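You operate a simulated robot arm through the tools that you are given. There is no shell and no other tool. Be economical: measure what you need, move in short steps, check, and stop when the job is done.

You run a simulated robot arm. Do the job below in one go: nothing can be reset, and whatever is moved stays where it is left.

TASK
Fetch the block brush and set it on top of the sanding block.

It is judged by the outcome, as a careful person would: the job done as asked, and still so three seconds after it is handed in. It fails if anything else is knocked over, pushed out of place, dropped, spilled or broken.

THE ROBOT
A 6-joint arm with a two-finger parallel gripper, fixed in place. Base frame: the origin is at the foot of the arm, x ahead of it, y to its left, z up; the work surface is at about z = 0.8. Readings come in m, rad, newtons and seconds.
With the tool pointing down near the work surface it reaches from about 0.26 to 0.68 m from the base axis. Its first joint turns from -1.152 to 1.152 rad. Payload 2.9 kg.
Tool frame: the origin (TCP) lies between the finger pads and is the grasp point; the fingertips stand 0.03 m ahead of it; z points along the fingers, y is the line along which they close. The gripper opens to 0.11 m. The fingers are 0.02 m wide and 0.01 m thick; the gripper's body (0.048 by 0.112 m) begins 0.055 m behind the TCP.
Orientation is told as [roll, pitch, yaw] about the base's x, y, z axes, in that order, counted from this pose: with the fingers straight down and closing along the base's y, the tool's x points along the base's -x, its y along +y and its z along -z.

THE INTERFACE
- The arm moves only by the tool move_arm. Its argument "series" is a list of rows, each a list of 7 numbers: the gripper command, from -1 (fully open) to 1 (shut), values between in proportion, then the shift along the base's x, y, z in m, then the turn, a rotation vector about the base's x, y, z in rad. In form: [[grip, dx, dy, dz, wx, wy, wz], ...]. A call has 1 to 20 rows; each row shifts and turns the commanded pose from where the row before left it. Each row takes 0.2 s and may step no farther than 0.05 m and 0.15 rad from the row before; otherwise, or with a gripper value out of range, the whole call is refused. Where a pose cannot be reached the arm comes as near as it can. A force on the tool above 40 N (or 10 N above the force at the start of the call, whichever is more), or a blocked arm, ends the call early, and 0.2 s more pass. Each finger travels about 0.108 m/s and halts on what it meets, pressing with about 42 N; the grip force reading is that of the motor and also rises with nothing between the fingers. The clock runs only during rows and for 0.2 s after the last one: add rows that do not move to give the fingers time. The reply holds the time, the measured pose of the TCP, the force on the tool along the base axes, the opening and the grip force, in the units named above and with some noise.
- Cameras (640 x 400 px; columns grow to the right, rows downward): "scene" is fixed at [0.0722, 0.4282, 1.3847]; the picture's right is [-0.79, -0.61, 0.00], its down [-0.34, 0.44, -0.83] and it looks along [0.51, -0.66, -0.55] (base axes); focal length 354 px, centre (320, 200). "wrist" rides on the gripper at [0.072, 0.017, -0.103] in the tool frame; the picture's right is [-0.23, 0.97, 0.00], its down [-0.76, -0.18, -0.62] and it looks along [-0.61, -0.14, 0.78] (tool axes); focal length 222 px, centre (320, 200). There is no depth. A picture from a camera that has moved, and an enlarged one, comes with that camera's place and axes in the base frame and with its lens.
- get_image(camera): a new picture of that camera. It takes no simulated time.
- close_up(camera, box): a new picture of the part [left, top, right, bottom] of that camera's present view, enlarged. It takes no simulated time.
- close_job(): hands the job in; it is judged then, once.

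Work in short steps. Places have to be worked out from the pictures, the camera data and where the tool is seen: move nearer, look again, correct. Check each grasp and each placing, and mend what went wrong. You have 90 turns and 38 pictures in all, those below and enlarged ones among them. Open the gripper and draw the arm clear of the work before you hand the job in, unless the task says otherwise; then end with one line.

The tools are called after "Emit:" as name(argument=value, ...) on one line, values as JSON. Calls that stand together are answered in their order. move_arm: Moves the arm, as the interface text tells. Its arguments: {"type":"object","properties":{"series":{"type":"array","items":{"type":"array","items":{"type":"number"}}}},"required":["series"]} The other tools are called the same way: get_image (camera) takes a picture; close_up (camera, box) takes an enlarged picture of a part of a camera's view; close_job () hands the job in.

At the start:

```text
time_s: 0.0
tcp_pos: [0.3198, -0.2536, 1.1329]
tool_rot: [0.0, 0.0, 0.0]
wrist_force: [0.3, 0.7, -0.5]
gripper_width: 0.1104
gripper_force: 0.0
```

scene: 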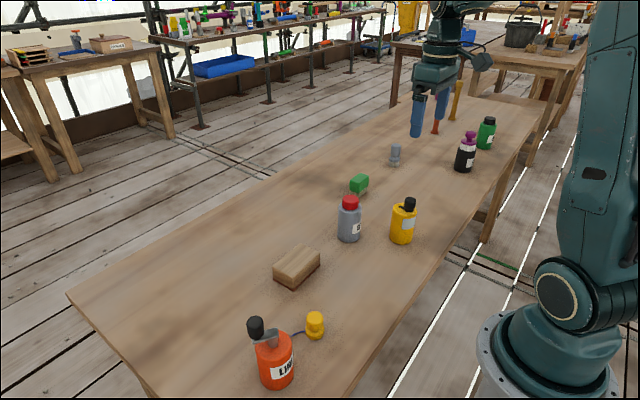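
wrist: 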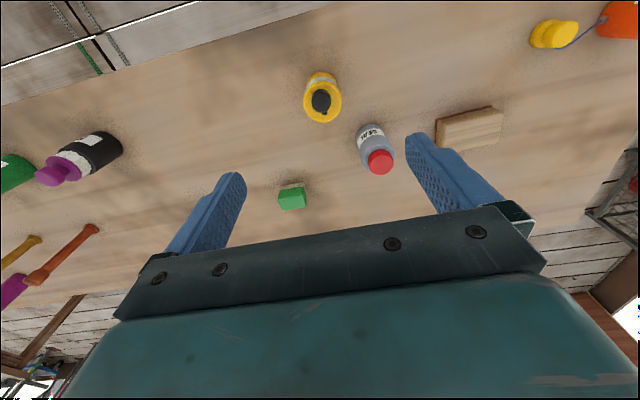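

I'll enlarge the candidate objects to identify the block brush and the sanding block.

Emit:
close_up(camera="scene", box=[240, 130, 440, 300])

Emit:
close_up(camera="wrist", box=[240, 60, 520, 230])

Emit:
close_up(camera="scene", box=[380, 70, 540, 190])

```text
2.35 times, centred on (340, 215) of scene
camera zoom: at [0.0722, 0.4282, 1.3847], right [-0.79, -0.61, 0.0], down [-0.34, 0.44, -0.83], along [0.51, -0.66, -0.55], focal length 833 px, centre (273, 165)
```

zoom: 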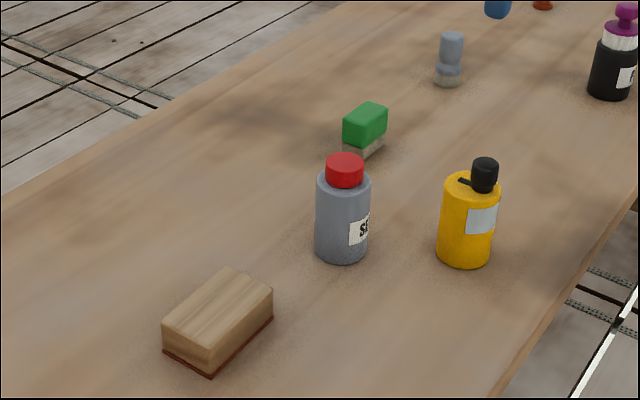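

```text
2.29 times, centred on (380, 145) of wrist
camera zoom: at [0.2482, -0.2371, 1.2372], right [0.23, 0.97, 0.0], down [0.76, -0.18, 0.62], along [0.61, -0.14, -0.78], focal length 508 px, centre (183, 326)
```

zoom: 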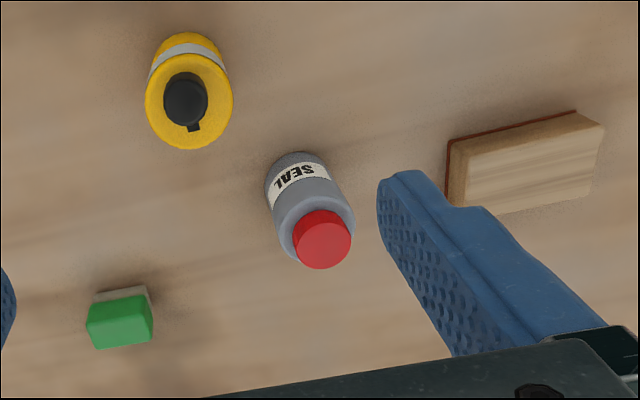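

```text
3.33 times, centred on (460, 130) of scene
camera zoom: at [0.0722, 0.4282, 1.3847], right [-0.79, -0.61, 0.0], down [-0.34, 0.44, -0.83], along [0.51, -0.66, -0.55], focal length 1181 px, centre (-147, 433)
```

zoom: 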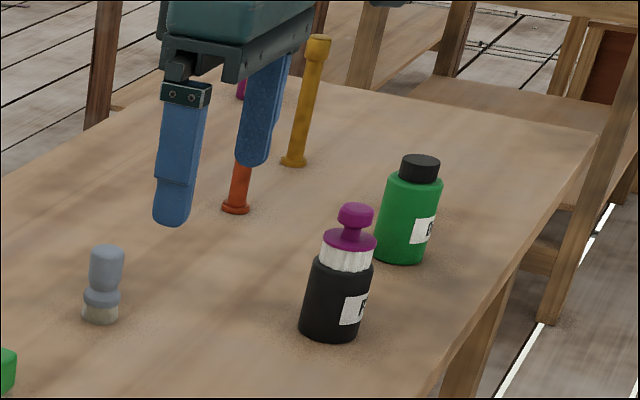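

The green block with bristles is the block brush (about x 0.545, y -0.375), and the wooden block with the red-brown underside is the sanding block (about 0.465, 0.0). I'll move above the brush, staying high, and look again.

Emit:
move_arm(series=[[-1, 0.03, -0.02, 0, 0, 0, 0], [-1, 0.03, -0.02, 0, 0, 0, 0], [-1, 0.03, -0.02, -0.02, 0, 0, 0], [-1, 0.03, -0.02, -0.03, 0, 0, 0], [-1, 0.03, -0.02, -0.03, 0, 0, 0], [-1, 0.03, -0.02, -0.03, 0, 0, 0], [-1, 0, 0, 0, 0, 0, 0], [-1, 0, 0, 0, 0, 0, 0]])

Emit:
get_image(camera="wrist")

Emit:
close_up(camera="scene", box=[300, 140, 420, 215])

```text
time_s: 1.8
tcp_pos: [0.4995, -0.3706, 1.0235]
tool_rot: [0.001, 0.001, 0.0]
wrist_force: [1.2, -0.7, -0.5]
gripper_width: 0.11
gripper_force: 0.1
```

```text
32 pictures are left
camera wrist: at [0.4272, -0.3527, 1.1261], right [0.23, 0.97, 0.0], down [0.76, -0.18, 0.62], along [0.61, -0.14, -0.78], focal length 222 px, centre (320, 200)
```

wrist: 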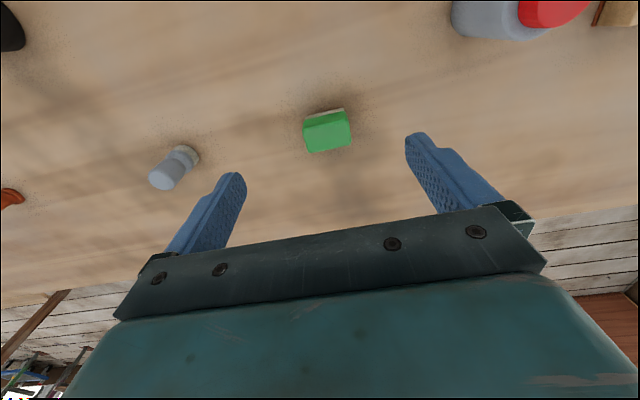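

```text
5.33 times, centred on (360, 178) of scene
camera zoom: at [0.0722, 0.4282, 1.3847], right [-0.79, -0.61, 0.0], down [-0.34, 0.44, -0.83], along [0.51, -0.66, -0.55], focal length 1889 px, centre (107, 320)
```

zoom: 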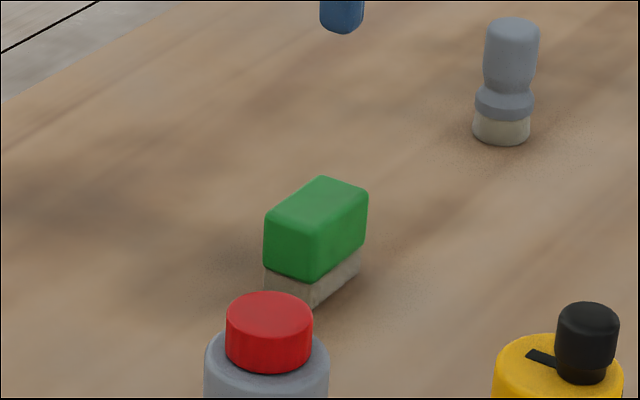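

The brush sits a little ahead of the fingers. I'll enlarge the wrist view to get its corners and yaw.

Emit:
close_up(camera="wrist", box=[280, 90, 380, 165])

```text
5.33 times, centred on (330, 128) of wrist
camera zoom: at [0.4272, -0.3527, 1.1261], right [0.23, 0.97, 0.0], down [0.76, -0.18, 0.62], along [0.61, -0.14, -0.78], focal length 1185 px, centre (267, 587)
```

zoom: 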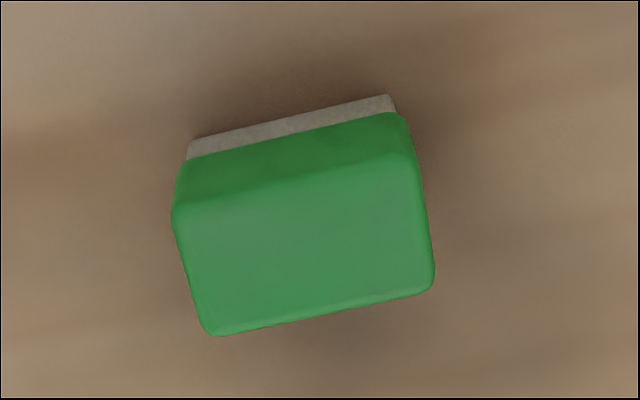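

From the corners I put the brush centre at about (0.541, -0.369), size 34 × 57 mm, top about z 0.853, with no yaw. The present finger orientation suits it, so I'll align above it and come part of the way down.

Emit:
move_arm(series=[[-1, 0.021, 0.001, 0, 0, 0, 0], [-1, 0.021, 0.001, 0, 0, 0, 0], [-1, 0, 0, -0.035, 0, 0, 0], [-1, 0, 0, -0.035, 0, 0, 0], [-1, 0, 0, -0.03, 0, 0, 0], [-1, 0, 0, 0, 0, 0, 0], [-1, 0, 0, 0, 0, 0, 0]])

Emit:
get_image(camera="wrist")

Emit:
close_up(camera="scene", box=[300, 125, 420, 200])

```text
time_s: 3.4
tcp_pos: [0.5434, -0.3703, 0.925]
tool_rot: [0.0, 0.0, -0.001]
wrist_force: [-0.2, -0.6, -0.3]
gripper_width: 0.1104
gripper_force: 0.0
```

```text
29 pictures are left
camera wrist: at [0.4717, -0.3532, 1.0287], right [0.23, 0.97, 0.0], down [0.76, -0.18, 0.62], along [0.61, -0.14, -0.78], focal length 222 px, centre (320, 200)
```

wrist: 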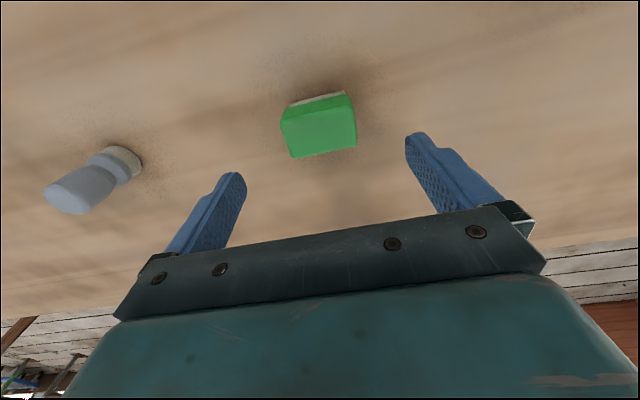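

```text
5.33 times, centred on (360, 162) of scene
camera zoom: at [0.0722, 0.4282, 1.3847], right [-0.79, -0.61, 0.0], down [-0.34, 0.44, -0.83], along [0.51, -0.66, -0.55], focal length 1889 px, centre (107, 400)
```

zoom: 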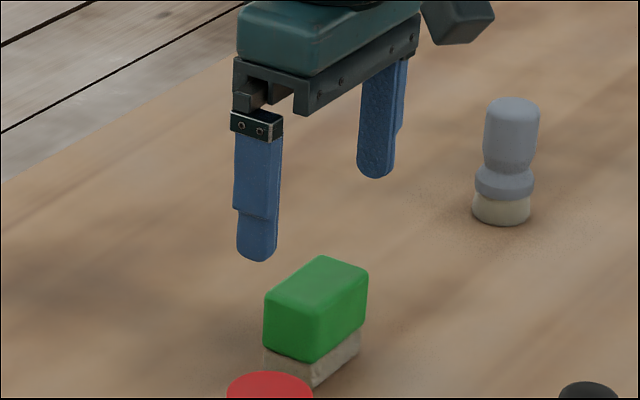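

The refreshed view puts the brush centre at (0.543, -0.3695), directly under the TCP. I'll lower to about z 0.843 and close.

Emit:
move_arm(series=[[-1, 0, 0, -0.03, 0, 0, 0], [-1, 0, 0, -0.03, 0, 0, 0], [-1, 0, 0, -0.022, 0, 0, 0], [-1, 0, 0, 0, 0, 0, 0], [-0.3, 0, 0, 0, 0, 0, 0], [0.3, 0, 0, 0, 0, 0, 0], [1, 0, 0, 0, 0, 0, 0], [1, 0, 0, 0, 0, 0, 0], [1, 0, 0, 0, 0, 0, 0]])

Emit:
get_image(camera="wrist")

```text
time_s: 5.4
tcp_pos: [0.543, -0.3731, 0.8436]
tool_rot: [0.001, 0.0, 0.001]
wrist_force: [0.7, -0.3, 0.8]
gripper_width: 0.0589
gripper_force: 41.9
```

```text
27 pictures are left
camera wrist: at [0.4714, -0.3555, 0.9468], right [0.23, 0.97, 0.0], down [0.76, -0.18, 0.62], along [0.61, -0.14, -0.78], focal length 222 px, centre (320, 200)
```

wrist: 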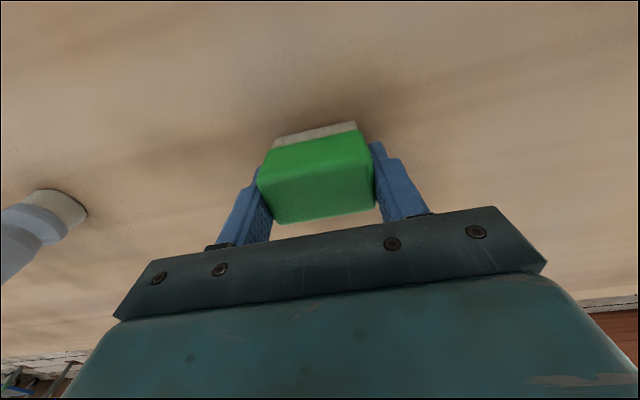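

Gripped at 0.059 m width with full force. I'll lift high, clear of the bottles, and carry it toward the sanding block, stopping short so the wrist camera can see the block.

Emit:
move_arm(series=[[1, 0, 0, 0.02, 0, 0, 0], [1, 0, 0, 0.04, 0, 0, 0], [1, 0, 0, 0.05, 0, 0, 0], [1, 0, 0, 0.05, 0, 0, 0], [1, 0, 0, 0.04, 0, 0, 0], [1, -0.01, 0.03, 0, 0, 0, 0], [1, -0.012, 0.037, 0, 0, 0, 0], [1, -0.012, 0.037, 0, 0, 0, 0], [1, -0.012, 0.037, 0, 0, 0, 0], [1, -0.012, 0.037, 0, 0, 0, 0], [1, -0.012, 0.037, 0, 0, 0, 0], [1, -0.012, 0.037, 0, 0, 0, 0], [1, -0.012, 0.037, 0, 0, 0, 0], [1, -0.012, 0.037, 0, 0, 0, 0], [1, -0.012, 0.037, 0, 0, 0, 0], [1, 0, 0.01, 0, 0, 0, 0], [1, 0, 0, 0, 0, 0, 0], [1, 0, 0, 0, 0, 0, 0]])

Emit:
get_image(camera="wrist")

Emit:
get_image(camera="scene")

```text
time_s: 9.2
tcp_pos: [0.4235, 0.0002, 1.0407]
tool_rot: [0.002, 0.0, 0.0]
wrist_force: [-0.6, -0.7, -1.1]
gripper_width: 0.0593
gripper_force: 42.4
```

```text
26 pictures are left
camera wrist: at [0.351, 0.018, 1.1444], right [0.23, 0.97, 0.0], down [0.76, -0.18, 0.62], along [0.61, -0.14, -0.78], focal length 222 px, centre (320, 200)
```

wrist: 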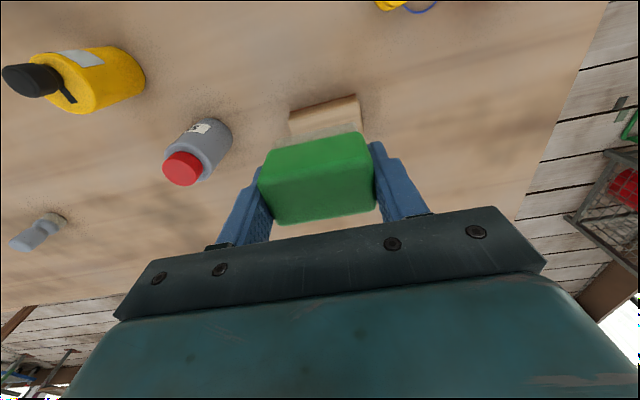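

```text
25 pictures are left
```

scene: 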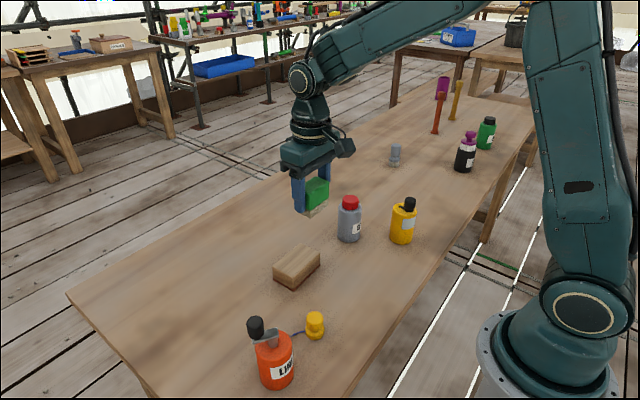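

The held brush hides part of the block, so I'll back off 9 cm in x to see all of it.

Emit:
move_arm(series=[[1, -0.03, 0, 0, 0, 0, 0], [1, -0.03, 0, 0, 0, 0, 0], [1, -0.03, 0, 0, 0, 0, 0], [1, 0, 0, 0, 0, 0, 0], [1, 0, 0, 0, 0, 0, 0]])

Emit:
get_image(camera="wrist")

Emit:
close_up(camera="scene", box=[236, 220, 364, 300])

```text
time_s: 10.4
tcp_pos: [0.3311, -0.0012, 1.0438]
tool_rot: [0.0, 0.0, 0.001]
wrist_force: [0.5, -0.2, 0.3]
gripper_width: 0.0591
gripper_force: 42.0
```

```text
24 pictures are left
camera wrist: at [0.26, 0.0173, 1.147], right [0.23, 0.97, 0.0], down [0.76, -0.18, 0.62], along [0.61, -0.14, -0.78], focal length 222 px, centre (320, 200)
```

wrist: 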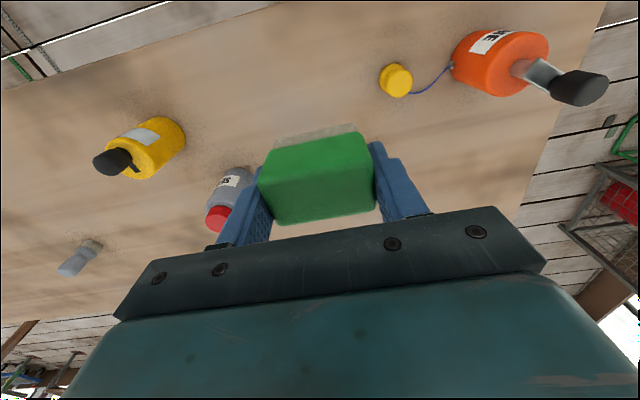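

```text
5.00 times, centred on (300, 260) of scene
camera zoom: at [0.0722, 0.4282, 1.3847], right [-0.79, -0.61, 0.0], down [-0.34, 0.44, -0.83], along [0.51, -0.66, -0.55], focal length 1771 px, centre (420, -100)
```

zoom: 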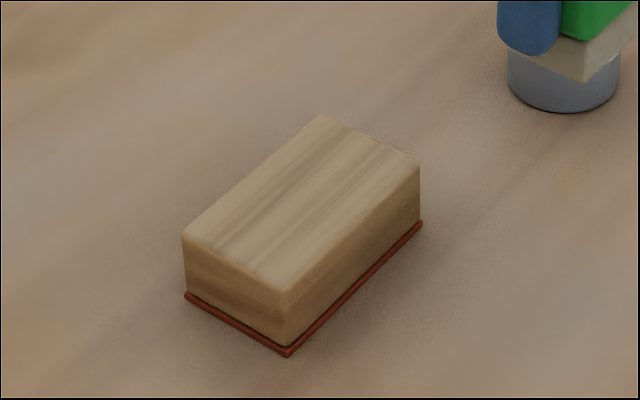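

The scene close-up puts the sanding block at x 0.441–0.500, y -0.054–0.045, square to the axes, with its top at about z 0.835. Backing off hid it in the wrist view, so I'll check it from the right side instead.

Emit:
move_arm(series=[[1, 0.035, -0.025, 0, 0, 0, 0], [1, 0.035, -0.03, 0, 0, 0, 0], [1, 0.035, -0.03, 0, 0, 0, 0], [1, 0.035, -0.025, 0, 0, 0, 0], [1, 0, 0, 0, 0, 0, 0], [1, 0, 0, 0, 0, 0, 0]])

Emit:
close_up(camera="wrist", box=[240, 20, 480, 170])

```text
time_s: 11.8
tcp_pos: [0.4756, -0.1101, 1.0429]
tool_rot: [0.0, 0.0, -0.001]
wrist_force: [0.0, 1.1, -1.9]
gripper_width: 0.059
gripper_force: 42.1
```

```text
2.67 times, centred on (360, 95) of wrist
camera zoom: at [0.4029, -0.0916, 1.1457], right [0.23, 0.97, 0.0], down [0.76, -0.18, 0.62], along [0.61, -0.14, -0.78], focal length 592 px, centre (213, 480)
```

zoom: 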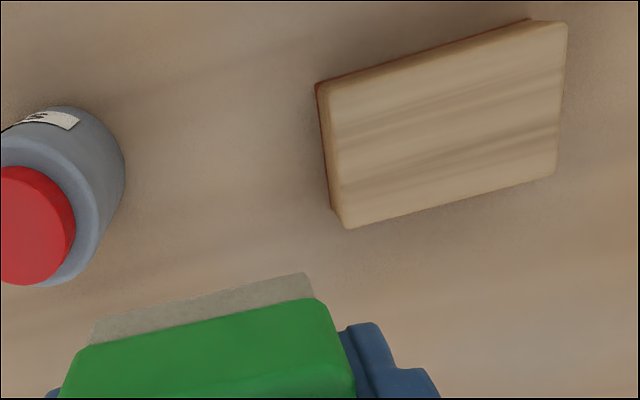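

The wrist view gives the block top's centre as (0.473, 0.003), which agrees with the scene estimate. I'll move over it and lower to just above contact (expected at TCP z of about 0.879).

Emit:
move_arm(series=[[1, 0, 0.037, 0, 0, 0, 0], [1, -0.002, 0.037, 0, 0, 0, 0], [1, 0, 0.038, 0, 0, 0, 0], [1, 0, 0, -0.04, 0, 0, 0], [1, 0, 0, -0.04, 0, 0, 0], [1, 0, 0, -0.04, 0, 0, 0], [1, 0, 0, -0.025, 0, 0, 0], [1, 0, 0, 0, 0, 0, 0], [1, 0, 0, 0, 0, 0, 0]])

Emit:
close_up(camera="scene", box=[236, 210, 364, 290])

Emit:
get_image(camera="wrist")

```text
time_s: 13.8
tcp_pos: [0.4736, 0.0055, 0.9012]
tool_rot: [-0.001, -0.001, 0.001]
wrist_force: [0.3, -1.0, -0.8]
gripper_width: 0.0593
gripper_force: 41.8
```

```text
5.00 times, centred on (300, 250) of scene
camera zoom: at [0.0722, 0.4282, 1.3847], right [-0.79, -0.61, 0.0], down [-0.34, 0.44, -0.83], along [0.51, -0.66, -0.55], focal length 1771 px, centre (420, -50)
```

zoom: 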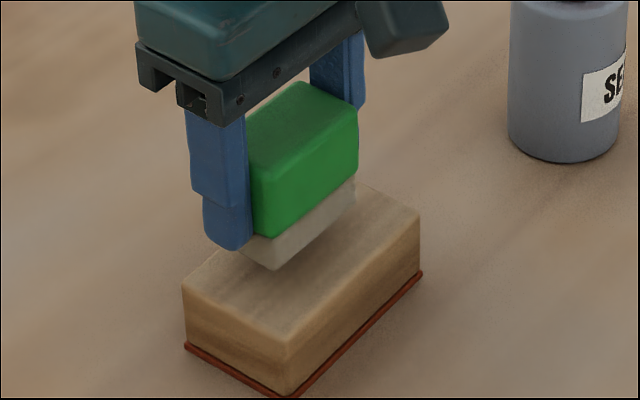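

```text
20 pictures are left
camera wrist: at [0.4027, 0.0228, 1.0037], right [0.23, 0.97, 0.0], down [0.76, -0.18, 0.62], along [0.61, -0.14, -0.78], focal length 222 px, centre (320, 200)
```

wrist: 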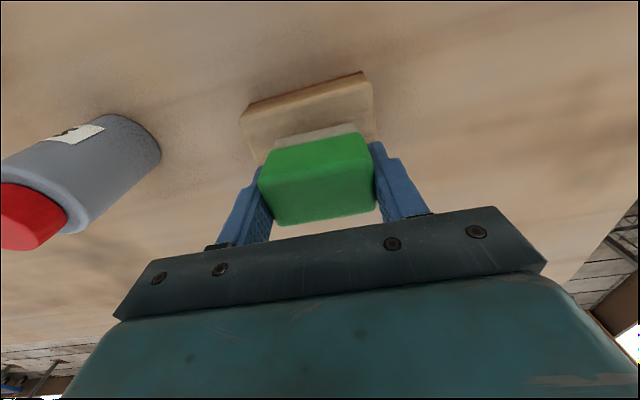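

It's well lined up, about 5 mm too far toward +y. I'll correct that and lower in small steps.

Emit:
move_arm(series=[[1, 0, -0.005, 0, 0, 0, 0], [1, 0, 0, -0.008, 0, 0, 0], [1, 0, 0, -0.007, 0, 0, 0], [1, 0, 0, -0.004, 0, 0, 0], [1, 0, 0, 0, 0, 0, 0]])

Emit:
close_up(camera="scene", box=[236, 210, 364, 290])

```text
time_s: 14.8
tcp_pos: [0.4733, -0.0018, 0.8855]
tool_rot: [0.0, -0.004, 0.001]
wrist_force: [-2.3, 1.2, 7.1]
gripper_width: 0.0592
gripper_force: 42.6
stopped in row 4: the force on the tool passed its limit (the readings are from after the stop); the commanded pose is now the measured one
```

```text
5.00 times, centred on (300, 250) of scene
camera zoom: at [0.0721, 0.4282, 1.3847], right [-0.79, -0.61, 0.0], down [-0.34, 0.44, -0.83], along [0.51, -0.66, -0.55], focal length 1771 px, centre (420, -50)
```

zoom: 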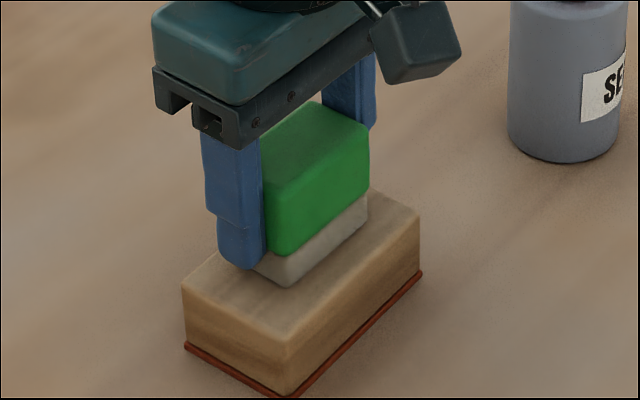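

Contact at TCP z 0.8855, and the picture shows the bristles resting on the block. I'll open gradually without moving.

Emit:
move_arm(series=[[0.3, 0, 0, 0, 0, 0, 0], [-0.1, 0, 0, 0, 0, 0, 0], [-0.4, 0, 0, 0, 0, 0, 0], [-0.7, 0, 0, 0, 0, 0, 0], [-0.7, 0, 0, 0, 0, 0, 0]])

Emit:
close_up(camera="scene", box=[236, 210, 364, 290])

```text
time_s: 16.0
tcp_pos: [0.4745, -0.0021, 0.8855]
tool_rot: [0.0, -0.001, 0.0]
wrist_force: [0.9, -0.6, 0.2]
gripper_width: 0.0935
gripper_force: 0.1
```

```text
5.00 times, centred on (300, 250) of scene
camera zoom: at [0.0722, 0.4282, 1.3847], right [-0.79, -0.61, 0.0], down [-0.34, 0.44, -0.83], along [0.51, -0.66, -0.55], focal length 1771 px, centre (420, -50)
```

zoom: 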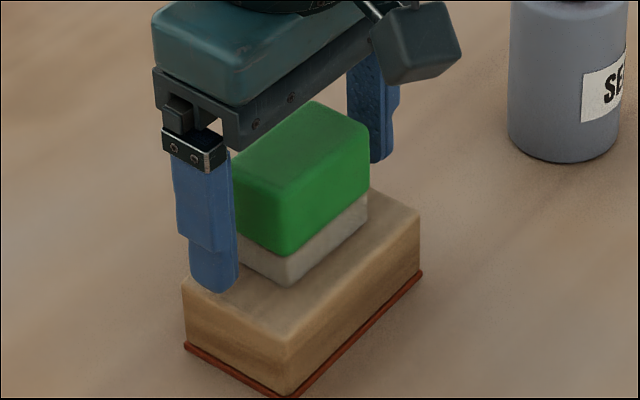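

The brush sits level on the block and the fingers are free on both sides. I'll go straight up and back away.

Emit:
move_arm(series=[[-0.7, 0, 0, 0.02, 0, 0, 0], [-0.7, 0, 0, 0.04, 0, 0, 0], [-0.7, 0, 0, 0.05, 0, 0, 0], [-0.7, 0, 0, 0.05, 0, 0, 0], [-1, -0.04, 0, 0.03, 0, 0, 0], [-1, -0.04, 0, 0, 0, 0, 0], [-1, -0.02, 0, 0, 0, 0, 0], [-1, 0, 0, 0, 0, 0, 0], [-1, 0, 0, 0, 0, 0, 0]])

Emit:
get_image(camera="scene")

Emit:
get_image(camera="wrist")

```text
time_s: 18.0
tcp_pos: [0.3729, -0.0042, 1.0732]
tool_rot: [0.0, -0.003, 0.002]
wrist_force: [-0.2, 0.3, -0.6]
gripper_width: 0.1104
gripper_force: 0.1
```

```text
17 pictures are left
```

scene: 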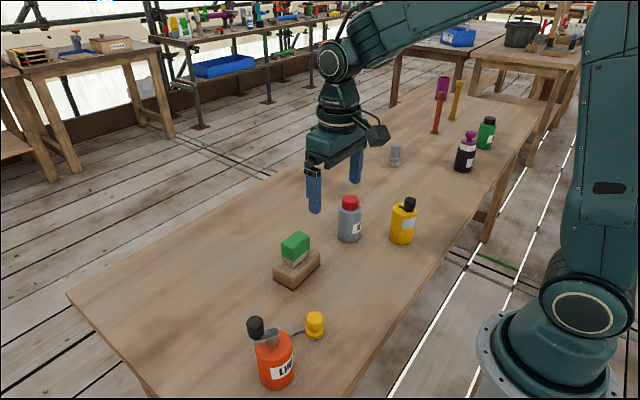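

```text
16 pictures are left
camera wrist: at [0.2998, 0.013, 1.1759], right [0.23, 0.97, 0.0], down [0.76, -0.18, 0.63], along [0.61, -0.14, -0.78], focal length 222 px, centre (320, 200)
```

wrist: 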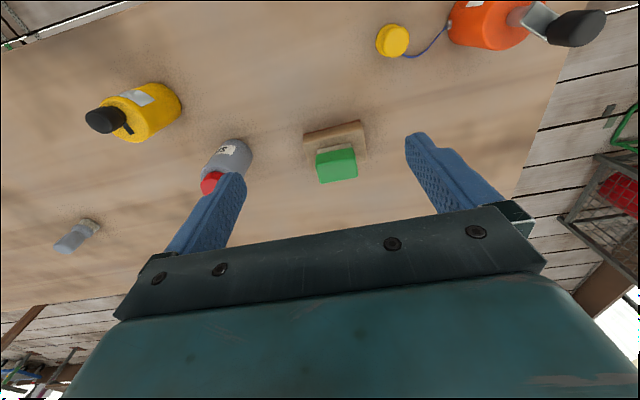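

The brush is resting on the sanding block, nothing else has moved, and the arm is clear with the gripper open. I'll hand the job in.

Emit:
close_job()

```text
The job is handed in.
```

The block brush is sitting level on top of the sanding block; nothing else was moved, and I handed the job in with the gripper open and the arm clear.
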